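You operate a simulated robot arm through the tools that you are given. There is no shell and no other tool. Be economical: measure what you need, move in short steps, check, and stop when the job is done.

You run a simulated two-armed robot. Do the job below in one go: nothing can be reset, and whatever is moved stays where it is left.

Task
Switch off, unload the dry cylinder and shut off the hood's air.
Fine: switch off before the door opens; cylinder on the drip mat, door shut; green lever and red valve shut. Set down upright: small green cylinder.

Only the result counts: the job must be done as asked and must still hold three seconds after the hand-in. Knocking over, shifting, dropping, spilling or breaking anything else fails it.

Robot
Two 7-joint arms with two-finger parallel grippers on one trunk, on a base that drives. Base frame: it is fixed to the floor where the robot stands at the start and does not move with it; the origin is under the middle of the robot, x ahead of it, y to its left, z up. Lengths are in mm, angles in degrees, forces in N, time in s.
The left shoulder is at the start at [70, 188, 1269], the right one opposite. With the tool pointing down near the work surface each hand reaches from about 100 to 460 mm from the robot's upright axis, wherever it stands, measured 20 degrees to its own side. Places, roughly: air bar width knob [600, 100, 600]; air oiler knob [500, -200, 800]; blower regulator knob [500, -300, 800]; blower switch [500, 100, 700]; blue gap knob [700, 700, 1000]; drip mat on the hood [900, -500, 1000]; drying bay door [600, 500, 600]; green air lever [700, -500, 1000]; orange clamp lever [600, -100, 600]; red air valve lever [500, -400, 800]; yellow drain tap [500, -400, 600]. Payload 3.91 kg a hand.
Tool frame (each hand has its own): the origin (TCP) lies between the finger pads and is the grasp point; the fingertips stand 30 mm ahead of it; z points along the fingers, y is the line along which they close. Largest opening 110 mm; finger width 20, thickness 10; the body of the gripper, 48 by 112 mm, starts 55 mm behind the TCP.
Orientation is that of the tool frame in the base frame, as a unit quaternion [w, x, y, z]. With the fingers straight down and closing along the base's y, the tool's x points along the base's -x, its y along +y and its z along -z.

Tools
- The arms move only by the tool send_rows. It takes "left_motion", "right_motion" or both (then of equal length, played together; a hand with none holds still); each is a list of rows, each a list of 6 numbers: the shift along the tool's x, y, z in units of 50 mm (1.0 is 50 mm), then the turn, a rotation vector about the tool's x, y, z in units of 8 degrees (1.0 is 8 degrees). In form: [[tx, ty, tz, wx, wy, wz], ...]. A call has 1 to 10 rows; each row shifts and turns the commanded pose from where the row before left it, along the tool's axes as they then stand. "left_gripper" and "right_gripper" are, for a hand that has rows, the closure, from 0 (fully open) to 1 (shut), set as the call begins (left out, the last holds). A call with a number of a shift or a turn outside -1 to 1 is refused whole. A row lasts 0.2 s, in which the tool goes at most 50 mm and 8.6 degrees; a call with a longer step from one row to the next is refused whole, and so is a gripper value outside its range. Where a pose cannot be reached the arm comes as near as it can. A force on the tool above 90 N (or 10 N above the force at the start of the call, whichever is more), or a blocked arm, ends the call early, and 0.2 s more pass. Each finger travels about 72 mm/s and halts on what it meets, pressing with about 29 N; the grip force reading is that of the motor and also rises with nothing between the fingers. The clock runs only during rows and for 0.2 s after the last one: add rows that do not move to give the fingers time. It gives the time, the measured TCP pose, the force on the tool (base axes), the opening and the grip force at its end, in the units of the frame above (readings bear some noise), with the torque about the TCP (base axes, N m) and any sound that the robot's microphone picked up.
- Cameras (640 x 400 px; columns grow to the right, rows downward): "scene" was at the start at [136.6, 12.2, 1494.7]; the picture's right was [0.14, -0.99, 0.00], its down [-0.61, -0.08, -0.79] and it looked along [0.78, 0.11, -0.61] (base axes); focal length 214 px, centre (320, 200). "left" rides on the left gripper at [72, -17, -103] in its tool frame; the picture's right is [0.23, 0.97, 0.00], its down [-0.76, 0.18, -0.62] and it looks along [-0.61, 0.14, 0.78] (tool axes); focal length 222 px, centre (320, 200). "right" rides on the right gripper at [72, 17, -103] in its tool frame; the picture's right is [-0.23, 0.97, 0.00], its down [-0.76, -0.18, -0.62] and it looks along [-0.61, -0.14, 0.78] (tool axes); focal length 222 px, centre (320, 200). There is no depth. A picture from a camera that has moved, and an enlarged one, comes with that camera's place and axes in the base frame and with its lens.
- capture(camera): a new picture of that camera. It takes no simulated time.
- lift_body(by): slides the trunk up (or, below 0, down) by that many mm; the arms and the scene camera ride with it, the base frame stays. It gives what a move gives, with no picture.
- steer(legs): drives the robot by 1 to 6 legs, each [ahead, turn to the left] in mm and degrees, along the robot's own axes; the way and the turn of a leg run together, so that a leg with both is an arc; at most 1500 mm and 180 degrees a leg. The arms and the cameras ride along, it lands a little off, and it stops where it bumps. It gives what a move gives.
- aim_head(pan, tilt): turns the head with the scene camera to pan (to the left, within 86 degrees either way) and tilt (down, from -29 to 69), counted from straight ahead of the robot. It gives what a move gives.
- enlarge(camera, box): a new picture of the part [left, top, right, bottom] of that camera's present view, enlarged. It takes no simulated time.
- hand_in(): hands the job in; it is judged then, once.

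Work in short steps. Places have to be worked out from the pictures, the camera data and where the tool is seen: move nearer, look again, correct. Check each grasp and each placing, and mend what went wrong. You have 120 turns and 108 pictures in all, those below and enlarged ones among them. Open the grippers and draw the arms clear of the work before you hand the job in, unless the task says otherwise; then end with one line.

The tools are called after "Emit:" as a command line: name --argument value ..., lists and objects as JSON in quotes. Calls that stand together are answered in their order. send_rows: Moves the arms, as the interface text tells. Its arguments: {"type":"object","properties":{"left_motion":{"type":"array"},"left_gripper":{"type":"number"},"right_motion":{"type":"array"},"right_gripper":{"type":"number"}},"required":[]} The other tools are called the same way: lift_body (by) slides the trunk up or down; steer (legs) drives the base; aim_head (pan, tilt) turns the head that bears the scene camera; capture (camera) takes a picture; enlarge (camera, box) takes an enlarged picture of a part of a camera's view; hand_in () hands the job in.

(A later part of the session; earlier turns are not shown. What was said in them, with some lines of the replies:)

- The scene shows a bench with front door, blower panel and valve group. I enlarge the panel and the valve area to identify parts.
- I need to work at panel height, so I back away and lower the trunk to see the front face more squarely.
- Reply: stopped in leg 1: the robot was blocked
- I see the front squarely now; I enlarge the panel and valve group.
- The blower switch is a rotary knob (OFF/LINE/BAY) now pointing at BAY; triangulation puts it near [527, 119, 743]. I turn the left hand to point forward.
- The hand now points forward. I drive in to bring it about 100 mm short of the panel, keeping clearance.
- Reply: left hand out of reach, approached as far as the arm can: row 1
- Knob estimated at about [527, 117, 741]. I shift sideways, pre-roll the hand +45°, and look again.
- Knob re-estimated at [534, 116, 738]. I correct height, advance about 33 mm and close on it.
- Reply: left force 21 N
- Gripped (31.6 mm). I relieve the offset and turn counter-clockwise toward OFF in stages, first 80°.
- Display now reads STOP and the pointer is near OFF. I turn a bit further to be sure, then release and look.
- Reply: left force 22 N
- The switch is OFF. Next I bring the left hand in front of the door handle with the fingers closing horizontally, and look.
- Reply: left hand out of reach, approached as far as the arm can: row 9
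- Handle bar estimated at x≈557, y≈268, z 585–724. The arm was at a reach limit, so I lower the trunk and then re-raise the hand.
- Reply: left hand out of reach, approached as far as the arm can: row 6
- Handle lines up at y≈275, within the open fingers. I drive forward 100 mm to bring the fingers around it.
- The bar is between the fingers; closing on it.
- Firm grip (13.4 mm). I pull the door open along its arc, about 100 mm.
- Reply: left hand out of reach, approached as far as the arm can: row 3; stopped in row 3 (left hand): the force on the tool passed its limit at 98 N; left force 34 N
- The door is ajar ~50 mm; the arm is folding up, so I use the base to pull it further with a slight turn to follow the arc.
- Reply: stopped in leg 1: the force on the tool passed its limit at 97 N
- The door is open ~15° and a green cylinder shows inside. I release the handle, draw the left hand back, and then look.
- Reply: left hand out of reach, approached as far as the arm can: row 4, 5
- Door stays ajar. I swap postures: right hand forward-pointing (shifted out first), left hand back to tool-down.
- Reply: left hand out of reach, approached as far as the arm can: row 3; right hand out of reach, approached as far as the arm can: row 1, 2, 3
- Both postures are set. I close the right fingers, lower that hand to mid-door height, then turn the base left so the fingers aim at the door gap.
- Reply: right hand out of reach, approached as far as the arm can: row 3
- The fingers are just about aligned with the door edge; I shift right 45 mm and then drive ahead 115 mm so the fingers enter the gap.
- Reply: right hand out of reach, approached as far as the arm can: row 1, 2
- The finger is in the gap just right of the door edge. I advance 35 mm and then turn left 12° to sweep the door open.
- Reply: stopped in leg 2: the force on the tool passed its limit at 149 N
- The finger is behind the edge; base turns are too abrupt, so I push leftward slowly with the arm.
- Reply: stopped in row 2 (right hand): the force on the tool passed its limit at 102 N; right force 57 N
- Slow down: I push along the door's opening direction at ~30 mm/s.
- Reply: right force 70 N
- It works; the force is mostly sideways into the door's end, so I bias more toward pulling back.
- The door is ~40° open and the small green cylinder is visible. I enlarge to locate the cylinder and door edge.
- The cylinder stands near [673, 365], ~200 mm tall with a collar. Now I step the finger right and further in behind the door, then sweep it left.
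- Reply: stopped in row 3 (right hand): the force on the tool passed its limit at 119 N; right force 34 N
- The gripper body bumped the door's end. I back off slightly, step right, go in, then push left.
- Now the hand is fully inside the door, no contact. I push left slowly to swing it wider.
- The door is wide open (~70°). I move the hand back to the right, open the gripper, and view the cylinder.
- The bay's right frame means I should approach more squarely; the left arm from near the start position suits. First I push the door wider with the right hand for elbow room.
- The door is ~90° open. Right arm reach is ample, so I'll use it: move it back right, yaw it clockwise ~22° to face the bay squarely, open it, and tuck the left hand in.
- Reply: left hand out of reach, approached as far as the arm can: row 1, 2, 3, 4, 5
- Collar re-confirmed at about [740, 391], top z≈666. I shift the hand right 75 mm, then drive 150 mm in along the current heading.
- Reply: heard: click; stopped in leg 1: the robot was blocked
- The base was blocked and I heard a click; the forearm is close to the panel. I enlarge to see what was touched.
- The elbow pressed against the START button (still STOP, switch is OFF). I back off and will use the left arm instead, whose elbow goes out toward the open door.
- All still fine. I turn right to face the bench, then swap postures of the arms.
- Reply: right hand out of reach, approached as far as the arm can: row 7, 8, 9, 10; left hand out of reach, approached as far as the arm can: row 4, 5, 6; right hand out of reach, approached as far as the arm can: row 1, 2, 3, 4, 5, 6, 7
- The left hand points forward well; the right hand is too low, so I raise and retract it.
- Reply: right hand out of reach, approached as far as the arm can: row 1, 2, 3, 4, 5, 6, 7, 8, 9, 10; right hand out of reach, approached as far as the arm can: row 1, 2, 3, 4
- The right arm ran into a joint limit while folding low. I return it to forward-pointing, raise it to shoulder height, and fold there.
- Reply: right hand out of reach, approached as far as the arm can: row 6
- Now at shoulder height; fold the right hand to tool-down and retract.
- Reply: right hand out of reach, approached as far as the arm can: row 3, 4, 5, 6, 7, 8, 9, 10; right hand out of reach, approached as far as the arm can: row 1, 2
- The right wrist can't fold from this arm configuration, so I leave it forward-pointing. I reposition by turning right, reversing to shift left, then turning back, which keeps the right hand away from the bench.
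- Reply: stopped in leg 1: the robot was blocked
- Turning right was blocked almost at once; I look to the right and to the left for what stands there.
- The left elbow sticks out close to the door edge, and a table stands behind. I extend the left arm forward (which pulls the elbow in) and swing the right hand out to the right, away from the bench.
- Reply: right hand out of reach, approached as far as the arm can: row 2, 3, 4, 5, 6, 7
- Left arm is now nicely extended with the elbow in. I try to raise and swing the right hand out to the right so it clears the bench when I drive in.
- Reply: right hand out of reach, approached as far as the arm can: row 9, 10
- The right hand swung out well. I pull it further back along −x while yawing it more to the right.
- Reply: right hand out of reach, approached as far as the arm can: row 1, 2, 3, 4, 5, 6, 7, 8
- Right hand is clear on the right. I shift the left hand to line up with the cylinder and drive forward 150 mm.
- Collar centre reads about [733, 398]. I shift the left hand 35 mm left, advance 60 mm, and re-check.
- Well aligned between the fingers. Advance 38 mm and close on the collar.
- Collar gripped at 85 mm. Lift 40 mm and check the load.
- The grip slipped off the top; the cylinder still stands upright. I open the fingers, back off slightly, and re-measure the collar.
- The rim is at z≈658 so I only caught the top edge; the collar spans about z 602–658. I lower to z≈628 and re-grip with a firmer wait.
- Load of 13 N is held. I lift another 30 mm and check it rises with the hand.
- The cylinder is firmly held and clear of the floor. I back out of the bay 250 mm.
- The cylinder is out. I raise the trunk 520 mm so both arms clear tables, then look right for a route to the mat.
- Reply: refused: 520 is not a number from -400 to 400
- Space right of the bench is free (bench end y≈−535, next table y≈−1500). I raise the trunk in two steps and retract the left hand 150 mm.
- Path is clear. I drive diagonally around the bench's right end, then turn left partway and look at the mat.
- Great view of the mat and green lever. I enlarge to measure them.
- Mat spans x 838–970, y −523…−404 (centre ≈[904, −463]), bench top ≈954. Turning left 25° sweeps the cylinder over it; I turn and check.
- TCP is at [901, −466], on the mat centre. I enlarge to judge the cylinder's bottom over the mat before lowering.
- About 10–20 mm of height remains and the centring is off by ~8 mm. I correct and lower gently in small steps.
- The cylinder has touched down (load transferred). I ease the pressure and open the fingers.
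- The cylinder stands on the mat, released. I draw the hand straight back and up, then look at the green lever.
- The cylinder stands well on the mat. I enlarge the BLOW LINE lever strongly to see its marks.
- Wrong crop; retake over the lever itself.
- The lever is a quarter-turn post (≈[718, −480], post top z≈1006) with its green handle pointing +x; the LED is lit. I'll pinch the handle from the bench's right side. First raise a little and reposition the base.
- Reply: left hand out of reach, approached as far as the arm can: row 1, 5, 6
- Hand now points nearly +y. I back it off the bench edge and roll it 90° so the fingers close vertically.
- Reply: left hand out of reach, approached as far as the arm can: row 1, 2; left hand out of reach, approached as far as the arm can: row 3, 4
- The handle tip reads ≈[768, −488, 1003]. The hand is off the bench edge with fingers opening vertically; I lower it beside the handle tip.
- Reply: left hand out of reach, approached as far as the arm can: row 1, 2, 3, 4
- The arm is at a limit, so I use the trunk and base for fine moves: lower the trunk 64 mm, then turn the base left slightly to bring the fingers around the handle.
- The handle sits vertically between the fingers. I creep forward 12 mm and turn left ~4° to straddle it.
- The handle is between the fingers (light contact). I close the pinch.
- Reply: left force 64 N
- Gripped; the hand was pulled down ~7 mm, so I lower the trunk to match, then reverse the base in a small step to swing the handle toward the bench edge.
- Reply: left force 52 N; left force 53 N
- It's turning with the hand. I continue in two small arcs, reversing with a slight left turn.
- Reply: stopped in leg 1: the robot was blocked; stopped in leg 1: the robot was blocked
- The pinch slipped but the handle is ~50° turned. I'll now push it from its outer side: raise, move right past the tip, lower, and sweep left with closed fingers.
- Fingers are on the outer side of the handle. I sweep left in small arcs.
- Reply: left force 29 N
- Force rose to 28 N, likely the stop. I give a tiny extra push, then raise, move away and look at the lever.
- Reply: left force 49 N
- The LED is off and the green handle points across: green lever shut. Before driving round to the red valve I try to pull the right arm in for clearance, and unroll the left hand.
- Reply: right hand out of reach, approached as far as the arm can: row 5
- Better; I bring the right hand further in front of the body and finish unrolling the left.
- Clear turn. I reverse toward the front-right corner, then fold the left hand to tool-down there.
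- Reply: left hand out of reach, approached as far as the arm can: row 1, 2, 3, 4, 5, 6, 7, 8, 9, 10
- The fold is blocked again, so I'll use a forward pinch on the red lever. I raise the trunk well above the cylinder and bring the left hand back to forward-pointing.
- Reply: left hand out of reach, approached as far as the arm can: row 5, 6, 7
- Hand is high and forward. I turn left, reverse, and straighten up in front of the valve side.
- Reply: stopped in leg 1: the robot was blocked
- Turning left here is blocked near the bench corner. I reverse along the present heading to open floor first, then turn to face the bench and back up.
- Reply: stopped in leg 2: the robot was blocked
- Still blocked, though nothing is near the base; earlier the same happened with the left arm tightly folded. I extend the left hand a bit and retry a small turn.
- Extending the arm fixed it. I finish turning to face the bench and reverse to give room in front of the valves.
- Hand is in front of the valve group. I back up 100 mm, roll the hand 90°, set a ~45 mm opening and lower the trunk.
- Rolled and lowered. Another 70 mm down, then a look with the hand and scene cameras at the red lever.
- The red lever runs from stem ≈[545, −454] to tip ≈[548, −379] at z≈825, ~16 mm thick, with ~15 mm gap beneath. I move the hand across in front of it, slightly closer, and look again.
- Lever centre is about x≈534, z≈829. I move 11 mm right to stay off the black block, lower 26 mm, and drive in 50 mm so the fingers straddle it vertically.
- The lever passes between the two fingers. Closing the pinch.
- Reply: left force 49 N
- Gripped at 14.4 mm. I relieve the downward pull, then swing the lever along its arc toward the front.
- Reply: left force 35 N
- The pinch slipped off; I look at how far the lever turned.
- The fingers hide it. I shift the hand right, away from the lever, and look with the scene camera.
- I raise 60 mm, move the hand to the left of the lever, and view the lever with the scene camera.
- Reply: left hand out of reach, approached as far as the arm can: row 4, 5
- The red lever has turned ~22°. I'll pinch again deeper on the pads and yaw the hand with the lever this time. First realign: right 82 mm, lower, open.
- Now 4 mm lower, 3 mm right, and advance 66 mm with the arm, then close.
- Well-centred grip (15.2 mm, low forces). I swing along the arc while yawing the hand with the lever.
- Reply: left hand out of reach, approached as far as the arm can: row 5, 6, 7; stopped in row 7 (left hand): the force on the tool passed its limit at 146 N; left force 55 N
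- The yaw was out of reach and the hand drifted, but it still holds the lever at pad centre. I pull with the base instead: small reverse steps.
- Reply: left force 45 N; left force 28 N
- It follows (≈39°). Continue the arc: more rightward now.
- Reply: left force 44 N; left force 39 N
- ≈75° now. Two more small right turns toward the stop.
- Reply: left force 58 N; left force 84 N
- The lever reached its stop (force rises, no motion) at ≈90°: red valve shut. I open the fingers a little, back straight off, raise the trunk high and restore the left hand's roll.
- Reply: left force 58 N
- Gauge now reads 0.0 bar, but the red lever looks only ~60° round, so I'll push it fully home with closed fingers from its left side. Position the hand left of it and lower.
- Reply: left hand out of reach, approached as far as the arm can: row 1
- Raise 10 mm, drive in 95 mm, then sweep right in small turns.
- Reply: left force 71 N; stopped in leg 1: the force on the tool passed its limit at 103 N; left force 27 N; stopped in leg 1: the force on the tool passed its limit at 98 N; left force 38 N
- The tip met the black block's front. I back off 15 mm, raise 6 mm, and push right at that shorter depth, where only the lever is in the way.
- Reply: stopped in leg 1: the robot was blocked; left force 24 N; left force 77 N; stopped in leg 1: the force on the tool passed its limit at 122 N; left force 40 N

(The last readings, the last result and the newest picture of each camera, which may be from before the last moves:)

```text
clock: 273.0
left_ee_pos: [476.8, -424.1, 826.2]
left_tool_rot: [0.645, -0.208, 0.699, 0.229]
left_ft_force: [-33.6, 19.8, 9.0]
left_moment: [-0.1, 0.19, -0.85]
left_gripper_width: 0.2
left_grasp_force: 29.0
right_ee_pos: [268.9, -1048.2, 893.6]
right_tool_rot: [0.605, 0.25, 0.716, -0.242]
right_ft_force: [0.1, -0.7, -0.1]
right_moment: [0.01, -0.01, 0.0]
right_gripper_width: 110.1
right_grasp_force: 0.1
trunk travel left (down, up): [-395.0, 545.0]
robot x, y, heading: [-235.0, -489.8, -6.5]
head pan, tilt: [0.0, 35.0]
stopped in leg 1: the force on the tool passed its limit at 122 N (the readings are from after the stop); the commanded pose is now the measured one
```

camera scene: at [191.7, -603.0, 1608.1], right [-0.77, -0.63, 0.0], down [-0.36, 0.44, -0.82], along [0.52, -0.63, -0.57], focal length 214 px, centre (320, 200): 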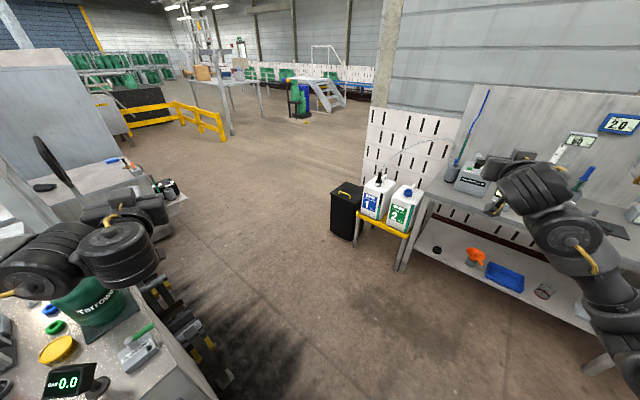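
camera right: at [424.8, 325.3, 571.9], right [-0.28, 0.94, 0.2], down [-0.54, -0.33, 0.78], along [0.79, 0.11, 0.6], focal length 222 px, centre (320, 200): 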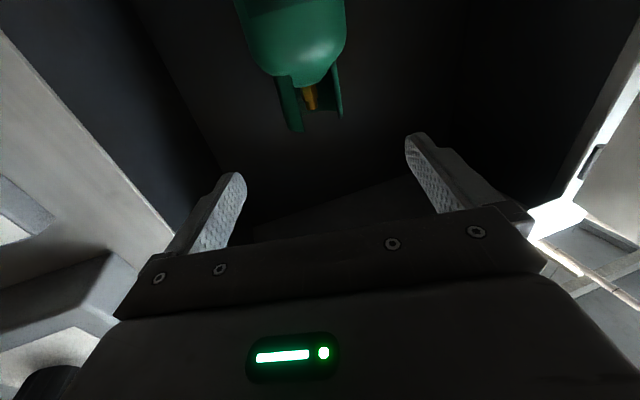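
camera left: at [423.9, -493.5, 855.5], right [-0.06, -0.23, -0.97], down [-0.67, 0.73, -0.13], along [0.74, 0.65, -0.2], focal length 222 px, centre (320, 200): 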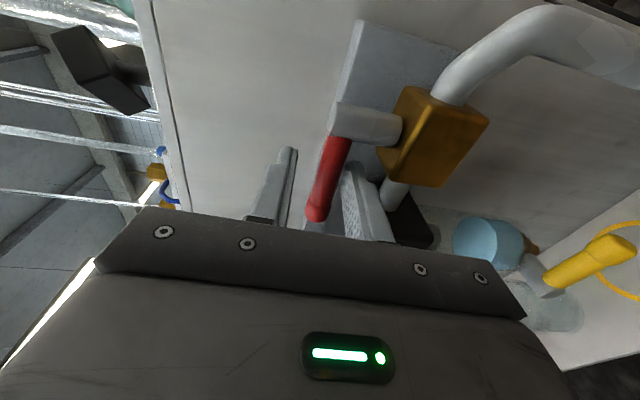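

The lever won't move under >100 N: it is at its closed stop, with the gauge at 0.0. I back off, raise, and re-pose the left hand straight ahead for the door.

Emit:
steer --legs '[[0, 1.5], [-95, 0]]'

Emit:
lift_body --by 400

Emit:
send_rows --left_motion '[[0, 0, 0, 1, 0, 0], [0, 0, 0, 1, 0, 0], [0, 0, 0, 1, 0, 0], [0, 0, 0, 1, 0, 0], [0, 0, 0, 1, 0, 0], [0, 0.8, -0.4, 0, 0, 0], [0, 0.8, -0.4, 0, 0, 0], [0, 0.8, -0.4, 0, 0, 0], [0, 0.6, -0.3, 0, 0, 0], [0, 0, 0, 0, 0, 0]]' --left_gripper 0.0

```text
clock: 274.5
left_ee_pos: [382.7, -402.3, 822.9]
left_tool_rot: [0.641, -0.213, 0.698, 0.236]
left_ft_force: [-0.9, 0.1, 0.3]
left_moment: [0.01, 0.01, 0.0]
left_gripper_width: 0.0
left_grasp_force: 28.9
right_ee_pos: [190.9, -1027.5, 890.9]
right_tool_rot: [0.606, 0.241, 0.721, -0.235]
right_ft_force: [-0.2, -0.5, -0.3]
right_moment: [0.02, 0.0, 0.01]
right_gripper_width: 109.9
right_grasp_force: 0.1
trunk travel left (down, up): [-395.0, 545.0]
robot x, y, heading: [-329.9, -479.1, -5.2]
head pan, tilt: [0.0, 35.0]
```

```text
clock: 278.3
left_ee_pos: [383.2, -402.1, 1221.4]
left_tool_rot: [0.641, -0.212, 0.699, 0.236]
left_ft_force: [0.2, -0.4, -0.2]
left_moment: [-0.03, 0.0, -0.01]
left_gripper_width: 0.0
left_grasp_force: 29.5
right_ee_pos: [192.6, -1029.1, 1290.1]
right_tool_rot: [0.605, 0.241, 0.721, -0.235]
right_ft_force: [-0.3, 0.0, -0.1]
right_moment: [-0.02, 0.01, -0.01]
right_gripper_width: 110.1
right_grasp_force: 0.0
trunk travel left (down, up): [-795.0, 145.0]
robot x, y, heading: [-331.4, -480.6, -5.5]
head pan, tilt: [0.0, 35.0]
```

```text
clock: 280.5
left_ee_pos: [316.7, -249.3, 1229.9]
left_tool_rot: [0.674, 0.021, 0.738, -0.018]
left_ft_force: [0.3, -0.3, 0.9]
left_moment: [0.0, -0.01, 0.03]
left_gripper_width: 110.1
left_grasp_force: 0.1
right_ee_pos: [192.4, -1029.4, 1290.0]
right_tool_rot: [0.606, 0.24, 0.721, -0.234]
right_ft_force: [0.0, 0.7, -0.2]
right_moment: [-0.01, 0.0, 0.02]
right_gripper_width: 110.1
right_grasp_force: 0.1
trunk travel left (down, up): [-795.0, 145.0]
robot x, y, heading: [-328.8, -480.7, -5.2]
head pan, tilt: [0.0, 35.0]
```

Left hand is straight ahead (R≈620). I drive to the door side by facing −y and reversing, then turn left to 35°.

Emit:
steer --legs '[[0, -85], [-589, 0]]'

Emit:
steer --legs '[[0, 125]]'

```text
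clock: 287.5
left_ee_pos: [-42.2, -516.5, 1232.0]
left_tool_rot: [0.484, 0.515, 0.529, -0.47]
left_ft_force: [1.3, -0.4, -0.2]
left_moment: [-0.03, 0.02, 0.01]
left_gripper_width: 109.8
left_grasp_force: 0.1
right_ee_pos: [-828.0, -455.3, 1290.0]
right_tool_rot: [0.286, 0.666, 0.367, -0.583]
right_ft_force: [-0.2, 0.0, -0.8]
right_moment: [0.02, -0.01, 0.0]
right_gripper_width: 110.1
right_grasp_force: 0.0
trunk travel left (down, up): [-795.0, 145.0]
robot x, y, heading: [-324.9, 108.0, -90.9]
head pan, tilt: [0.0, 35.0]
```

```text
clock: 293.1
left_ee_pos: [28.5, 699.2, 1232.1]
left_tool_rot: [0.641, -0.23, 0.701, 0.211]
left_ft_force: [1.2, -0.1, 0.1]
left_moment: [-0.01, -0.03, -0.01]
left_gripper_width: 110.1
left_grasp_force: 0.0
right_ee_pos: [427.7, 18.3, 1291.9]
right_tool_rot: [0.649, -0.018, 0.761, -0.016]
right_ft_force: [-0.2, 0.5, -0.7]
right_moment: [0.01, 0.02, 0.03]
right_gripper_width: 110.0
right_grasp_force: 0.0
trunk travel left (down, up): [-795.0, 145.0]
robot x, y, heading: [-324.6, 109.2, 34.4]
head pan, tilt: [0.0, 35.0]
```

Hand is at [28, 699], just off the door edge. I take a look at the door relative to the hand before lowering.

Emit:
aim_head --pan 25 --tilt 45

Emit:
capture --camera "scene"

```text
clock: 294.0
left_ee_pos: [29.2, 699.6, 1230.7]
left_tool_rot: [0.641, -0.231, 0.701, 0.211]
left_ft_force: [0.4, 0.0, 1.2]
left_moment: [-0.02, 0.0, 0.0]
left_gripper_width: 110.0
left_grasp_force: 0.1
right_ee_pos: [428.6, 19.4, 1290.3]
right_tool_rot: [0.649, -0.018, 0.76, -0.016]
right_ft_force: [0.4, -0.1, 0.0]
right_moment: [-0.01, 0.04, -0.01]
right_gripper_width: 109.8
right_grasp_force: 0.0
trunk travel left (down, up): [-795.0, 145.0]
robot x, y, heading: [-322.9, 109.0, 34.2]
head pan, tilt: [25.0, 45.0]
```

```text
2 pictures are left
camera scene: at [-239.4, 208.3, 1500.3], right [0.86, -0.51, 0.0], down [-0.36, -0.61, -0.71], along [0.36, 0.61, -0.71], focal length 214 px, centre (320, 200)
```

scene: 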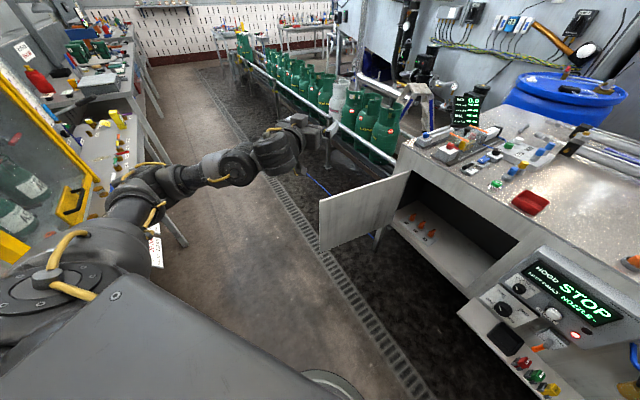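

The free edge is at about [86, 760–790], top z≈840. The elbow hangs over the rear table, so rather than lowering the trunk I lower the hand itself with the arm.

Emit:
send_rows --left_motion '[[0.8, 0, 0, 0, 0, 0], [0.8, 0, 0, 0, 0, 0], [0.8, 0, 0, 0, 0, 0], [0.8, 0, 0, 0, 0, 0], [0.8, 0, 0, 0, 0, 0], [0.8, 0, 0, 0, 0, 0], [0.8, 0, 0, 0, 0, 0], [0.8, 0, 0, 0, 0, 0], [0.8, 0, 0, 0, 0, 0], [0, 0, 0, 0, 0, 0]]'

```text
clock: 296.2
left_ee_pos: [3.6, 681.2, 873.6]
left_tool_rot: [0.641, -0.231, 0.701, 0.212]
left_ft_force: [-0.6, 0.5, 0.1]
left_moment: [-0.04, 0.0, 0.0]
left_gripper_width: 109.9
left_grasp_force: 0.0
right_ee_pos: [428.5, 18.4, 1290.8]
right_tool_rot: [0.649, -0.017, 0.76, -0.017]
right_ft_force: [0.4, 0.2, 0.6]
right_moment: [0.02, 0.03, -0.02]
right_gripper_width: 109.9
right_grasp_force: 0.0
trunk travel left (down, up): [-795.0, 145.0]
robot x, y, heading: [-318.5, 110.0, 34.4]
head pan, tilt: [25.0, 45.0]
```

Good, reached. Lower a further 75 mm, shift 25 mm left, then drive forward 130 mm so the left finger passes outside the door's edge.

Emit:
send_rows --left_motion '[[0.5, 0, 0, 0, 0, 0], [0.5, 0, 0, 0, 0, 0], [0.5, 0, 0, 0, 0, 0], [0, 0.5, 0, 0, 0, 0], [0, 0, 0, 0, 0, 0]]'

Emit:
steer --legs '[[130, 0]]'

```text
clock: 297.4
left_ee_pos: [-17.1, 695.6, 797.9]
left_tool_rot: [0.64, -0.231, 0.701, 0.211]
left_ft_force: [-0.5, 0.5, 0.3]
left_moment: [-0.03, -0.01, -0.01]
left_gripper_width: 110.1
left_grasp_force: 0.0
right_ee_pos: [428.6, 18.5, 1290.8]
right_tool_rot: [0.649, -0.016, 0.76, -0.018]
right_ft_force: [0.0, 0.0, 0.6]
right_moment: [0.0, 0.02, -0.01]
right_gripper_width: 109.9
right_grasp_force: 0.0
trunk travel left (down, up): [-795.0, 145.0]
robot x, y, heading: [-321.3, 112.9, 34.4]
head pan, tilt: [25.0, 45.0]
```

```text
clock: 298.7
left_ee_pos: [89.2, 771.0, 798.0]
left_tool_rot: [0.641, -0.231, 0.701, 0.211]
left_ft_force: [-0.2, 0.7, -0.5]
left_moment: [0.0, -0.02, -0.01]
left_gripper_width: 110.1
left_grasp_force: 0.1
right_ee_pos: [535.4, 91.9, 1291.2]
right_tool_rot: [0.65, -0.017, 0.76, -0.017]
right_ft_force: [0.0, 0.3, 0.3]
right_moment: [-0.02, 0.01, -0.03]
right_gripper_width: 110.0
right_grasp_force: 0.0
trunk travel left (down, up): [-795.0, 145.0]
robot x, y, heading: [-215.7, 187.4, 34.3]
head pan, tilt: [25.0, 45.0]
```

Hooked without contact. Now I pull the door toward closing with slow arm motion (rightward and slightly back).

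Emit:
send_rows --left_motion '[[0, -0.3, 0, 0, 0, 0], [0, -0.24, -0.1, 0, 0, 0], [0, -0.24, -0.1, 0, 0, 0], [0, -0.24, -0.1, 0, 0, 0], [0, -0.24, -0.1, 0, 0, 0], [0, -0.24, -0.1, 0, 0, 0], [0, -0.24, -0.1, 0, 0, 0], [0, -0.24, -0.1, 0, 0, 0], [0, -0.24, -0.1, 0, 0, 0], [0, -0.24, -0.1, 0, 0, 0]]'

Emit:
send_rows --left_motion '[[0, -0.24, -0.08, 0, 0, 0], [0, -0.24, -0.08, 0, 0, 0], [0, -0.24, -0.08, 0, 0, 0], [0, -0.24, -0.08, 0, 0, 0], [0, -0.24, -0.08, 0, 0, 0], [0, -0.24, -0.08, 0, 0, 0], [0, -0.24, -0.08, 0, 0, 0], [0, -0.24, -0.08, 0, 0, 0], [0, -0.24, -0.08, 0, 0, 0], [0, -0.24, -0.08, 0, 0, 0]]'

```text
clock: 300.9
left_ee_pos: [127.1, 644.0, 802.8]
left_tool_rot: [0.641, -0.231, 0.701, 0.212]
left_ft_force: [-1.0, 0.2, 0.7]
left_moment: [0.01, 0.0, 0.02]
left_gripper_width: 109.9
left_grasp_force: 0.0
right_ee_pos: [535.5, 91.3, 1291.5]
right_tool_rot: [0.65, -0.018, 0.76, -0.016]
right_ft_force: [-0.1, 0.3, -0.2]
right_moment: [0.0, 0.01, 0.0]
right_gripper_width: 109.8
right_grasp_force: 0.0
trunk travel left (down, up): [-795.0, 145.0]
robot x, y, heading: [-214.4, 178.7, 34.4]
head pan, tilt: [25.0, 45.0]
```

```text
clock: 303.3
left_ee_pos: [148.5, 562.0, 796.1]
left_tool_rot: [0.636, -0.197, 0.705, 0.244]
left_ft_force: [-0.6, -0.2, 0.6]
left_moment: [0.03, 0.0, 0.03]
left_gripper_width: 109.9
left_grasp_force: 0.0
right_ee_pos: [537.2, 92.1, 1291.3]
right_tool_rot: [0.649, -0.017, 0.76, -0.018]
right_ft_force: [0.2, 0.2, -0.8]
right_moment: [0.01, -0.03, 0.01]
right_gripper_width: 110.1
right_grasp_force: 0.0
trunk travel left (down, up): [-795.0, 145.0]
robot x, y, heading: [-217.2, 181.1, 34.2]
head pan, tilt: [25.0, 45.0]
stopped in row 10 (left hand): the arm was blocked; the commanded pose is now the measured one
```

The door has come back to ~79°. I continue by turning the base right in small legs, sweeping the hooked finger against the outer face.

Emit:
steer --legs '[[0, -4], [0, -4], [0, -4], [0, -4]]'

Emit:
steer --legs '[[0, -4], [0, -4]]'

```text
clock: 304.9
left_ee_pos: [196.6, 505.7, 797.5]
left_tool_rot: [0.653, -0.144, 0.716, 0.199]
left_ft_force: [-9.1, -4.0, 6.2]
left_moment: [0.1, 0.06, 0.26]
left_gripper_width: 110.1
left_grasp_force: 0.1
right_ee_pos: [512.4, -16.5, 1291.4]
right_tool_rot: [0.648, 0.037, 0.758, -0.062]
right_ft_force: [-0.1, -0.5, -0.5]
right_moment: [0.01, -0.02, 0.01]
right_gripper_width: 110.0
right_grasp_force: 0.1
trunk travel left (down, up): [-795.0, 145.0]
robot x, y, heading: [-217.1, 188.2, 26.0]
head pan, tilt: [25.0, 45.0]
stopped in leg 3: the robot was blocked; the commanded pose is now the measured one
```

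```text
clock: 305.8
left_ee_pos: [205.8, 483.2, 797.1]
left_tool_rot: [0.658, -0.128, 0.719, 0.185]
left_ft_force: [-17.2, -8.8, 12.0]
left_moment: [0.36, 0.22, 0.71]
left_gripper_width: 110.1
left_grasp_force: 0.1
right_ee_pos: [500.8, -49.5, 1292.0]
right_tool_rot: [0.646, 0.054, 0.758, -0.076]
right_ft_force: [-0.3, -0.4, -0.5]
right_moment: [-0.03, 0.01, -0.03]
right_gripper_width: 110.1
right_grasp_force: 0.0
trunk travel left (down, up): [-795.0, 145.0]
robot x, y, heading: [-217.6, 179.7, 23.8]
head pan, tilt: [25.0, 45.0]
stopped in leg 1: the robot was blocked; the commanded pose is now the measured one
```

At ≈67° the gripper body is jamming on the door's end. I step left and back a little so only the fingertip hooks, then continue sweeping right.

Emit:
send_rows --left_motion '[[0, 0.4, 0, 0, 0, 0], [0, 0.4, 0, 0, 0, 0], [0, 0, 0, 0, 0, 0]]'

Emit:
steer --legs '[[-30, 0]]'

Emit:
steer --legs '[[0, -5], [0, -5], [0, -5]]'

Emit:
steer --legs '[[0, -4], [0, -4]]'

```text
clock: 306.6
left_ee_pos: [187.9, 521.9, 795.6]
left_tool_rot: [0.654, -0.129, 0.722, 0.185]
left_ft_force: [-24.1, -11.7, -11.5]
left_moment: [0.37, -1.48, 0.56]
left_gripper_width: 110.0
left_grasp_force: 0.0
right_ee_pos: [501.8, -50.1, 1292.1]
right_tool_rot: [0.646, 0.055, 0.758, -0.077]
right_ft_force: [0.1, -0.4, -0.1]
right_moment: [0.0, -0.03, 0.03]
right_gripper_width: 109.9
right_grasp_force: 0.1
trunk travel left (down, up): [-795.0, 145.0]
robot x, y, heading: [-219.3, 179.4, 23.8]
head pan, tilt: [25.0, 45.0]
```

```text
clock: 307.4
left_ee_pos: [165.4, 511.8, 795.4]
left_tool_rot: [0.655, -0.128, 0.722, 0.184]
left_ft_force: [0.4, 0.4, 0.3]
left_moment: [0.02, 0.02, -0.02]
left_gripper_width: 110.1
left_grasp_force: 0.1
right_ee_pos: [481.0, -58.1, 1289.3]
right_tool_rot: [0.644, 0.053, 0.759, -0.078]
right_ft_force: [0.9, 0.4, -0.9]
right_moment: [-0.01, 0.01, -0.03]
right_gripper_width: 110.0
right_grasp_force: 0.1
trunk travel left (down, up): [-795.0, 145.0]
robot x, y, heading: [-242.0, 169.8, 23.8]
head pan, tilt: [25.0, 45.0]
```

```text
clock: 309.3
left_ee_pos: [239.1, 394.1, 797.0]
left_tool_rot: [0.675, -0.034, 0.731, 0.097]
left_ft_force: [-0.1, 0.3, 1.2]
left_moment: [-0.01, 0.0, 0.01]
left_gripper_width: 110.2
left_grasp_force: 0.0
right_ee_pos: [391.6, -239.4, 1290.6]
right_tool_rot: [0.629, 0.153, 0.745, -0.162]
right_ft_force: [-0.8, 0.5, -0.7]
right_moment: [-0.01, -0.03, -0.01]
right_gripper_width: 110.0
right_grasp_force: 0.2
trunk travel left (down, up): [-795.0, 145.0]
robot x, y, heading: [-240.8, 169.4, 8.4]
head pan, tilt: [25.0, 45.0]
```

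```text
clock: 310.6
left_ee_pos: [265.0, 323.9, 797.1]
left_tool_rot: [0.679, 0.019, 0.732, 0.049]
left_ft_force: [0.3, 0.1, -0.7]
left_moment: [-0.01, -0.03, 0.0]
left_gripper_width: 109.7
left_grasp_force: 0.2
right_ee_pos: [329.1, -323.2, 1290.8]
right_tool_rot: [0.616, 0.205, 0.733, -0.205]
right_ft_force: [-0.4, 0.1, 0.3]
right_moment: [0.0, -0.01, -0.01]
right_gripper_width: 109.8
right_grasp_force: 0.1
trunk travel left (down, up): [-795.0, 145.0]
robot x, y, heading: [-243.3, 171.2, 0.5]
head pan, tilt: [25.0, 45.0]
```

The hand moved freely through; I need to see where the door is now.

Emit:
aim_head --pan 30 --tilt 45

Emit:
capture --camera "scene"

```text
clock: 311.3
left_ee_pos: [264.2, 323.4, 797.9]
left_tool_rot: [0.68, 0.019, 0.731, 0.05]
left_ft_force: [0.3, 0.2, -0.5]
left_moment: [-0.01, 0.01, 0.0]
left_gripper_width: 109.8
left_grasp_force: 0.0
right_ee_pos: [328.6, -326.1, 1290.6]
right_tool_rot: [0.616, 0.206, 0.732, -0.206]
right_ft_force: [-0.2, -1.1, 0.3]
right_moment: [0.02, -0.01, 0.01]
right_gripper_width: 109.9
right_grasp_force: 0.0
trunk travel left (down, up): [-795.0, 145.0]
robot x, y, heading: [-243.4, 170.4, 0.5]
head pan, tilt: [30.0, 45.0]
```

```text
1 pictures are left
camera scene: at [-123.6, 212.1, 1500.4], right [0.51, -0.86, 0.0], down [-0.61, -0.36, -0.71], along [0.61, 0.36, -0.71], focal length 214 px, centre (320, 200)
```

scene: 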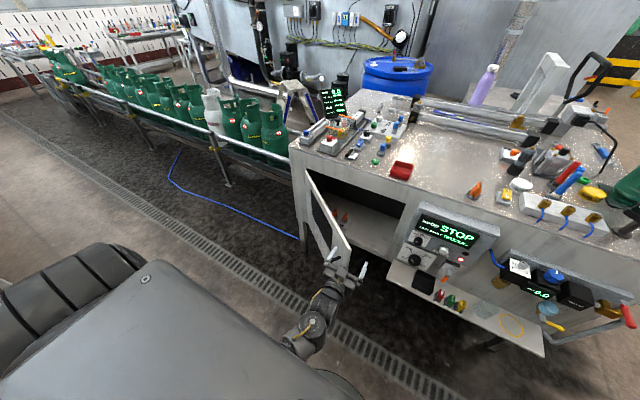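

The door followed to ≈39°. Now its outer face faces me: I back off, shift the hand left, close the fingers, and push forward.

Emit:
steer --legs '[[-60, 0]]'

Emit:
send_rows --left_motion '[[0, 0.5, 0, 0, 0, 0], [0, 0.5, 0, 0, 0, 0], [0, 0.4, 0, 0, 0, 0], [0, 0, 0, 0, 0, 0], [0, 0, 0, 0, 0, 0], [0, 0, 0, 0, 0, 0]]' --left_gripper 1.0

Emit:
steer --legs '[[120, 0]]'

Emit:
steer --legs '[[60, 0]]'

```text
clock: 312.2
left_ee_pos: [206.0, 322.6, 797.3]
left_tool_rot: [0.68, 0.019, 0.731, 0.05]
left_ft_force: [-0.5, -0.5, 0.4]
left_moment: [-0.03, 0.03, 0.01]
left_gripper_width: 110.2
left_grasp_force: 0.1
right_ee_pos: [269.9, -325.3, 1290.1]
right_tool_rot: [0.617, 0.206, 0.732, -0.205]
right_ft_force: [-0.4, 0.9, -0.1]
right_moment: [-0.01, 0.01, -0.02]
right_gripper_width: 110.1
right_grasp_force: 0.2
trunk travel left (down, up): [-795.0, 145.0]
robot x, y, heading: [-306.9, 173.4, 0.6]
head pan, tilt: [30.0, 45.0]
```

```text
clock: 313.6
left_ee_pos: [201.5, 393.8, 805.1]
left_tool_rot: [0.68, 0.019, 0.731, 0.05]
left_ft_force: [1.0, -0.1, 0.1]
left_moment: [-0.02, 0.0, -0.04]
left_gripper_width: 0.3
left_grasp_force: 29.3
right_ee_pos: [269.5, -325.2, 1291.1]
right_tool_rot: [0.616, 0.206, 0.732, -0.206]
right_ft_force: [-0.7, 0.5, 0.4]
right_moment: [0.03, 0.02, 0.04]
right_gripper_width: 110.1
right_grasp_force: 0.0
trunk travel left (down, up): [-795.0, 145.0]
robot x, y, heading: [-299.9, 172.7, 0.3]
head pan, tilt: [30.0, 45.0]
```

```text
clock: 314.9
left_ee_pos: [319.8, 395.0, 804.4]
left_tool_rot: [0.679, 0.019, 0.732, 0.051]
left_ft_force: [0.1, -0.2, 0.1]
left_moment: [-0.02, -0.01, -0.03]
left_gripper_width: 0.0
left_grasp_force: 28.9
right_ee_pos: [387.8, -324.5, 1291.4]
right_tool_rot: [0.616, 0.205, 0.732, -0.204]
right_ft_force: [0.1, -1.3, -0.6]
right_moment: [-0.01, -0.02, 0.03]
right_gripper_width: 109.8
right_grasp_force: 0.2
trunk travel left (down, up): [-795.0, 145.0]
robot x, y, heading: [-185.8, 173.7, 0.3]
head pan, tilt: [30.0, 45.0]
```

```text
clock: 315.8
left_ee_pos: [377.2, 394.8, 806.1]
left_tool_rot: [0.681, 0.019, 0.731, 0.049]
left_ft_force: [-0.1, 0.3, -0.5]
left_moment: [0.01, -0.05, -0.02]
left_gripper_width: 0.1
left_grasp_force: 29.3
right_ee_pos: [441.1, -324.1, 1292.2]
right_tool_rot: [0.617, 0.206, 0.731, -0.206]
right_ft_force: [0.3, -0.3, -0.1]
right_moment: [-0.02, -0.01, -0.01]
right_gripper_width: 110.0
right_grasp_force: 0.1
trunk travel left (down, up): [-795.0, 145.0]
robot x, y, heading: [-128.3, 171.6, 0.2]
head pan, tilt: [30.0, 45.0]
```

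Door is being pushed smoothly. Continue forward toward closure in steps.

Emit:
steer --legs '[[90, 0]]'

Emit:
steer --legs '[[60, 0]]'

Emit:
steer --legs '[[40, 0]]'

```text
clock: 316.9
left_ee_pos: [467.2, 395.2, 804.1]
left_tool_rot: [0.679, 0.019, 0.732, 0.05]
left_ft_force: [-0.6, 0.0, -0.1]
left_moment: [0.0, 0.01, 0.01]
left_gripper_width: 0.0
left_grasp_force: 29.1
right_ee_pos: [534.7, -324.2, 1291.2]
right_tool_rot: [0.616, 0.207, 0.732, -0.207]
right_ft_force: [0.1, 0.0, -0.5]
right_moment: [0.04, -0.01, -0.03]
right_gripper_width: 110.0
right_grasp_force: 0.1
trunk travel left (down, up): [-795.0, 145.0]
robot x, y, heading: [-40.6, 172.5, 0.5]
head pan, tilt: [30.0, 45.0]
```

```text
clock: 317.9
left_ee_pos: [526.1, 394.0, 806.5]
left_tool_rot: [0.68, 0.02, 0.731, 0.048]
left_ft_force: [-0.1, 0.5, -0.6]
left_moment: [0.01, 0.01, 0.0]
left_gripper_width: 0.0
left_grasp_force: 29.2
right_ee_pos: [590.9, -324.4, 1292.9]
right_tool_rot: [0.617, 0.206, 0.731, -0.206]
right_ft_force: [-0.7, -0.3, 1.2]
right_moment: [0.01, -0.04, 0.0]
right_gripper_width: 110.1
right_grasp_force: 0.1
trunk travel left (down, up): [-795.0, 145.0]
robot x, y, heading: [16.7, 174.0, 0.5]
head pan, tilt: [30.0, 45.0]
```

```text
clock: 318.8
left_ee_pos: [552.7, 391.9, 805.1]
left_tool_rot: [0.683, 0.021, 0.729, 0.048]
left_ft_force: [-17.4, 1.2, 8.7]
left_moment: [-0.09, -0.44, -0.08]
left_gripper_width: 0.0
left_grasp_force: 29.0
right_ee_pos: [623.2, -324.2, 1291.8]
right_tool_rot: [0.617, 0.206, 0.731, -0.205]
right_ft_force: [-0.3, -0.5, 0.0]
right_moment: [0.02, 0.01, 0.02]
right_gripper_width: 109.9
right_grasp_force: 0.0
trunk travel left (down, up): [-795.0, 145.0]
robot x, y, heading: [51.0, 173.1, 0.4]
head pan, tilt: [30.0, 45.0]
stopped in leg 1: the force on the tool passed its limit at 112 N (the readings are from after the stop); the commanded pose is now the measured one
```

Firm contact at tip x≈583, where the closed door face should be. I press slowly once more, then back off and use the last picture to verify.

Emit:
send_rows --left_motion '[[0, 0, 0.08, 0, 0, 0], [0, 0, 0.08, 0, 0, 0], [0, 0, 0.08, 0, 0, 0], [0, 0, 0.08, 0, 0, 0], [0, 0, 0, 0, 0, 0]]'

Emit:
steer --legs '[[-150, 0], [-130, 0]]'

Emit:
aim_head --pan 0 --tilt 42

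Emit:
capture --camera "scene"

```text
clock: 319.7
left_ee_pos: [550.9, 392.5, 805.3]
left_tool_rot: [0.684, 0.02, 0.728, 0.048]
left_ft_force: [-62.9, 0.1, 33.0]
left_moment: [-0.18, -1.46, -0.21]
left_gripper_width: 0.0
left_grasp_force: 28.4
right_ee_pos: [614.8, -323.9, 1294.6]
right_tool_rot: [0.619, 0.206, 0.73, -0.204]
right_ft_force: [0.2, -0.7, 0.0]
right_moment: [-0.02, 0.0, -0.01]
right_gripper_width: 109.8
right_grasp_force: 0.0
trunk travel left (down, up): [-795.0, 145.0]
robot x, y, heading: [54.4, 174.7, 0.7]
head pan, tilt: [30.0, 45.0]
stopped in row 4 (left hand): the force on the tool passed its limit at 95 N (the readings are from after the stop); the commanded pose is now the measured one
```

```text
clock: 321.9
left_ee_pos: [285.0, 389.8, 798.4]
left_tool_rot: [0.678, 0.021, 0.733, 0.046]
left_ft_force: [0.6, 0.1, 0.2]
left_moment: [0.01, 0.0, 0.02]
left_gripper_width: 0.1
left_grasp_force: 28.7
right_ee_pos: [349.0, -327.8, 1290.0]
right_tool_rot: [0.615, 0.208, 0.731, -0.208]
right_ft_force: [-0.1, -1.1, 0.2]
right_moment: [0.02, -0.05, 0.02]
right_gripper_width: 109.8
right_grasp_force: 0.0
trunk travel left (down, up): [-795.0, 145.0]
robot x, y, heading: [-223.0, 170.1, 0.0]
head pan, tilt: [30.0, 45.0]
```

```text
clock: 322.9
left_ee_pos: [286.0, 389.4, 798.1]
left_tool_rot: [0.678, 0.02, 0.733, 0.047]
left_ft_force: [0.3, 0.6, 0.5]
left_moment: [0.02, -0.01, 0.01]
left_gripper_width: 0.0
left_grasp_force: 28.4
right_ee_pos: [348.3, -328.9, 1291.9]
right_tool_rot: [0.616, 0.207, 0.731, -0.207]
right_ft_force: [0.8, 1.1, -0.2]
right_moment: [0.0, -0.05, 0.03]
right_gripper_width: 109.9
right_grasp_force: 0.1
trunk travel left (down, up): [-795.0, 145.0]
robot x, y, heading: [-222.7, 170.4, 0.5]
head pan, tilt: [0.0, 42.0]
```

```text
0 pictures are left
camera scene: at [-87.7, 171.7, 1504.6], right [0.01, -1.0, 0.0], down [-0.67, -0.01, -0.74], along [0.74, 0.01, -0.67], focal length 214 px, centre (320, 200)
```

scene: 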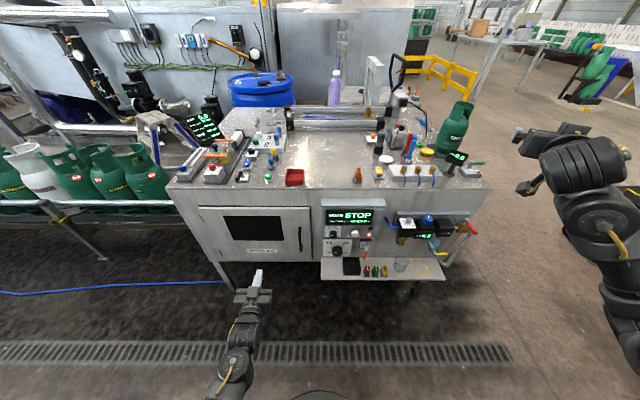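

The last picture shows the door shut, the display at STOP, the cylinder upright on the mat and both valves turned. I open the left gripper, clear of the work, and hand in.

Emit:
send_rows --left_motion '[[0, 0, 0, 0, 0, 0], [0, 0, 0, 0, 0, 0], [0, 0, 0, 0, 0, 0], [0, 0, 0, 0, 0, 0]]' --left_gripper 0.0

Emit:
hand_in

```text
clock: 323.9
left_ee_pos: [284.7, 389.5, 799.1]
left_tool_rot: [0.678, 0.022, 0.733, 0.046]
left_ft_force: [0.2, -0.5, -0.5]
left_moment: [-0.01, -0.01, 0.01]
left_gripper_width: 110.1
left_grasp_force: 0.0
right_ee_pos: [346.8, -328.3, 1291.1]
right_tool_rot: [0.616, 0.208, 0.731, -0.208]
right_ft_force: [0.4, 0.6, -1.1]
right_moment: [0.0, -0.01, 0.0]
right_gripper_width: 110.1
right_grasp_force: 0.0
trunk travel left (down, up): [-795.0, 145.0]
robot x, y, heading: [-222.1, 169.8, 0.2]
head pan, tilt: [0.0, 42.0]
```

```text
The job is handed in.
```

I handed the job in: blower switched off before the door was opened, green cylinder upright on the drip mat, door shut, green lever and red valve shut; the red lever stopped at about 60° with its gauge at 0.0, and my elbow bumped START once while the switch was already off (display stayed at STOP).
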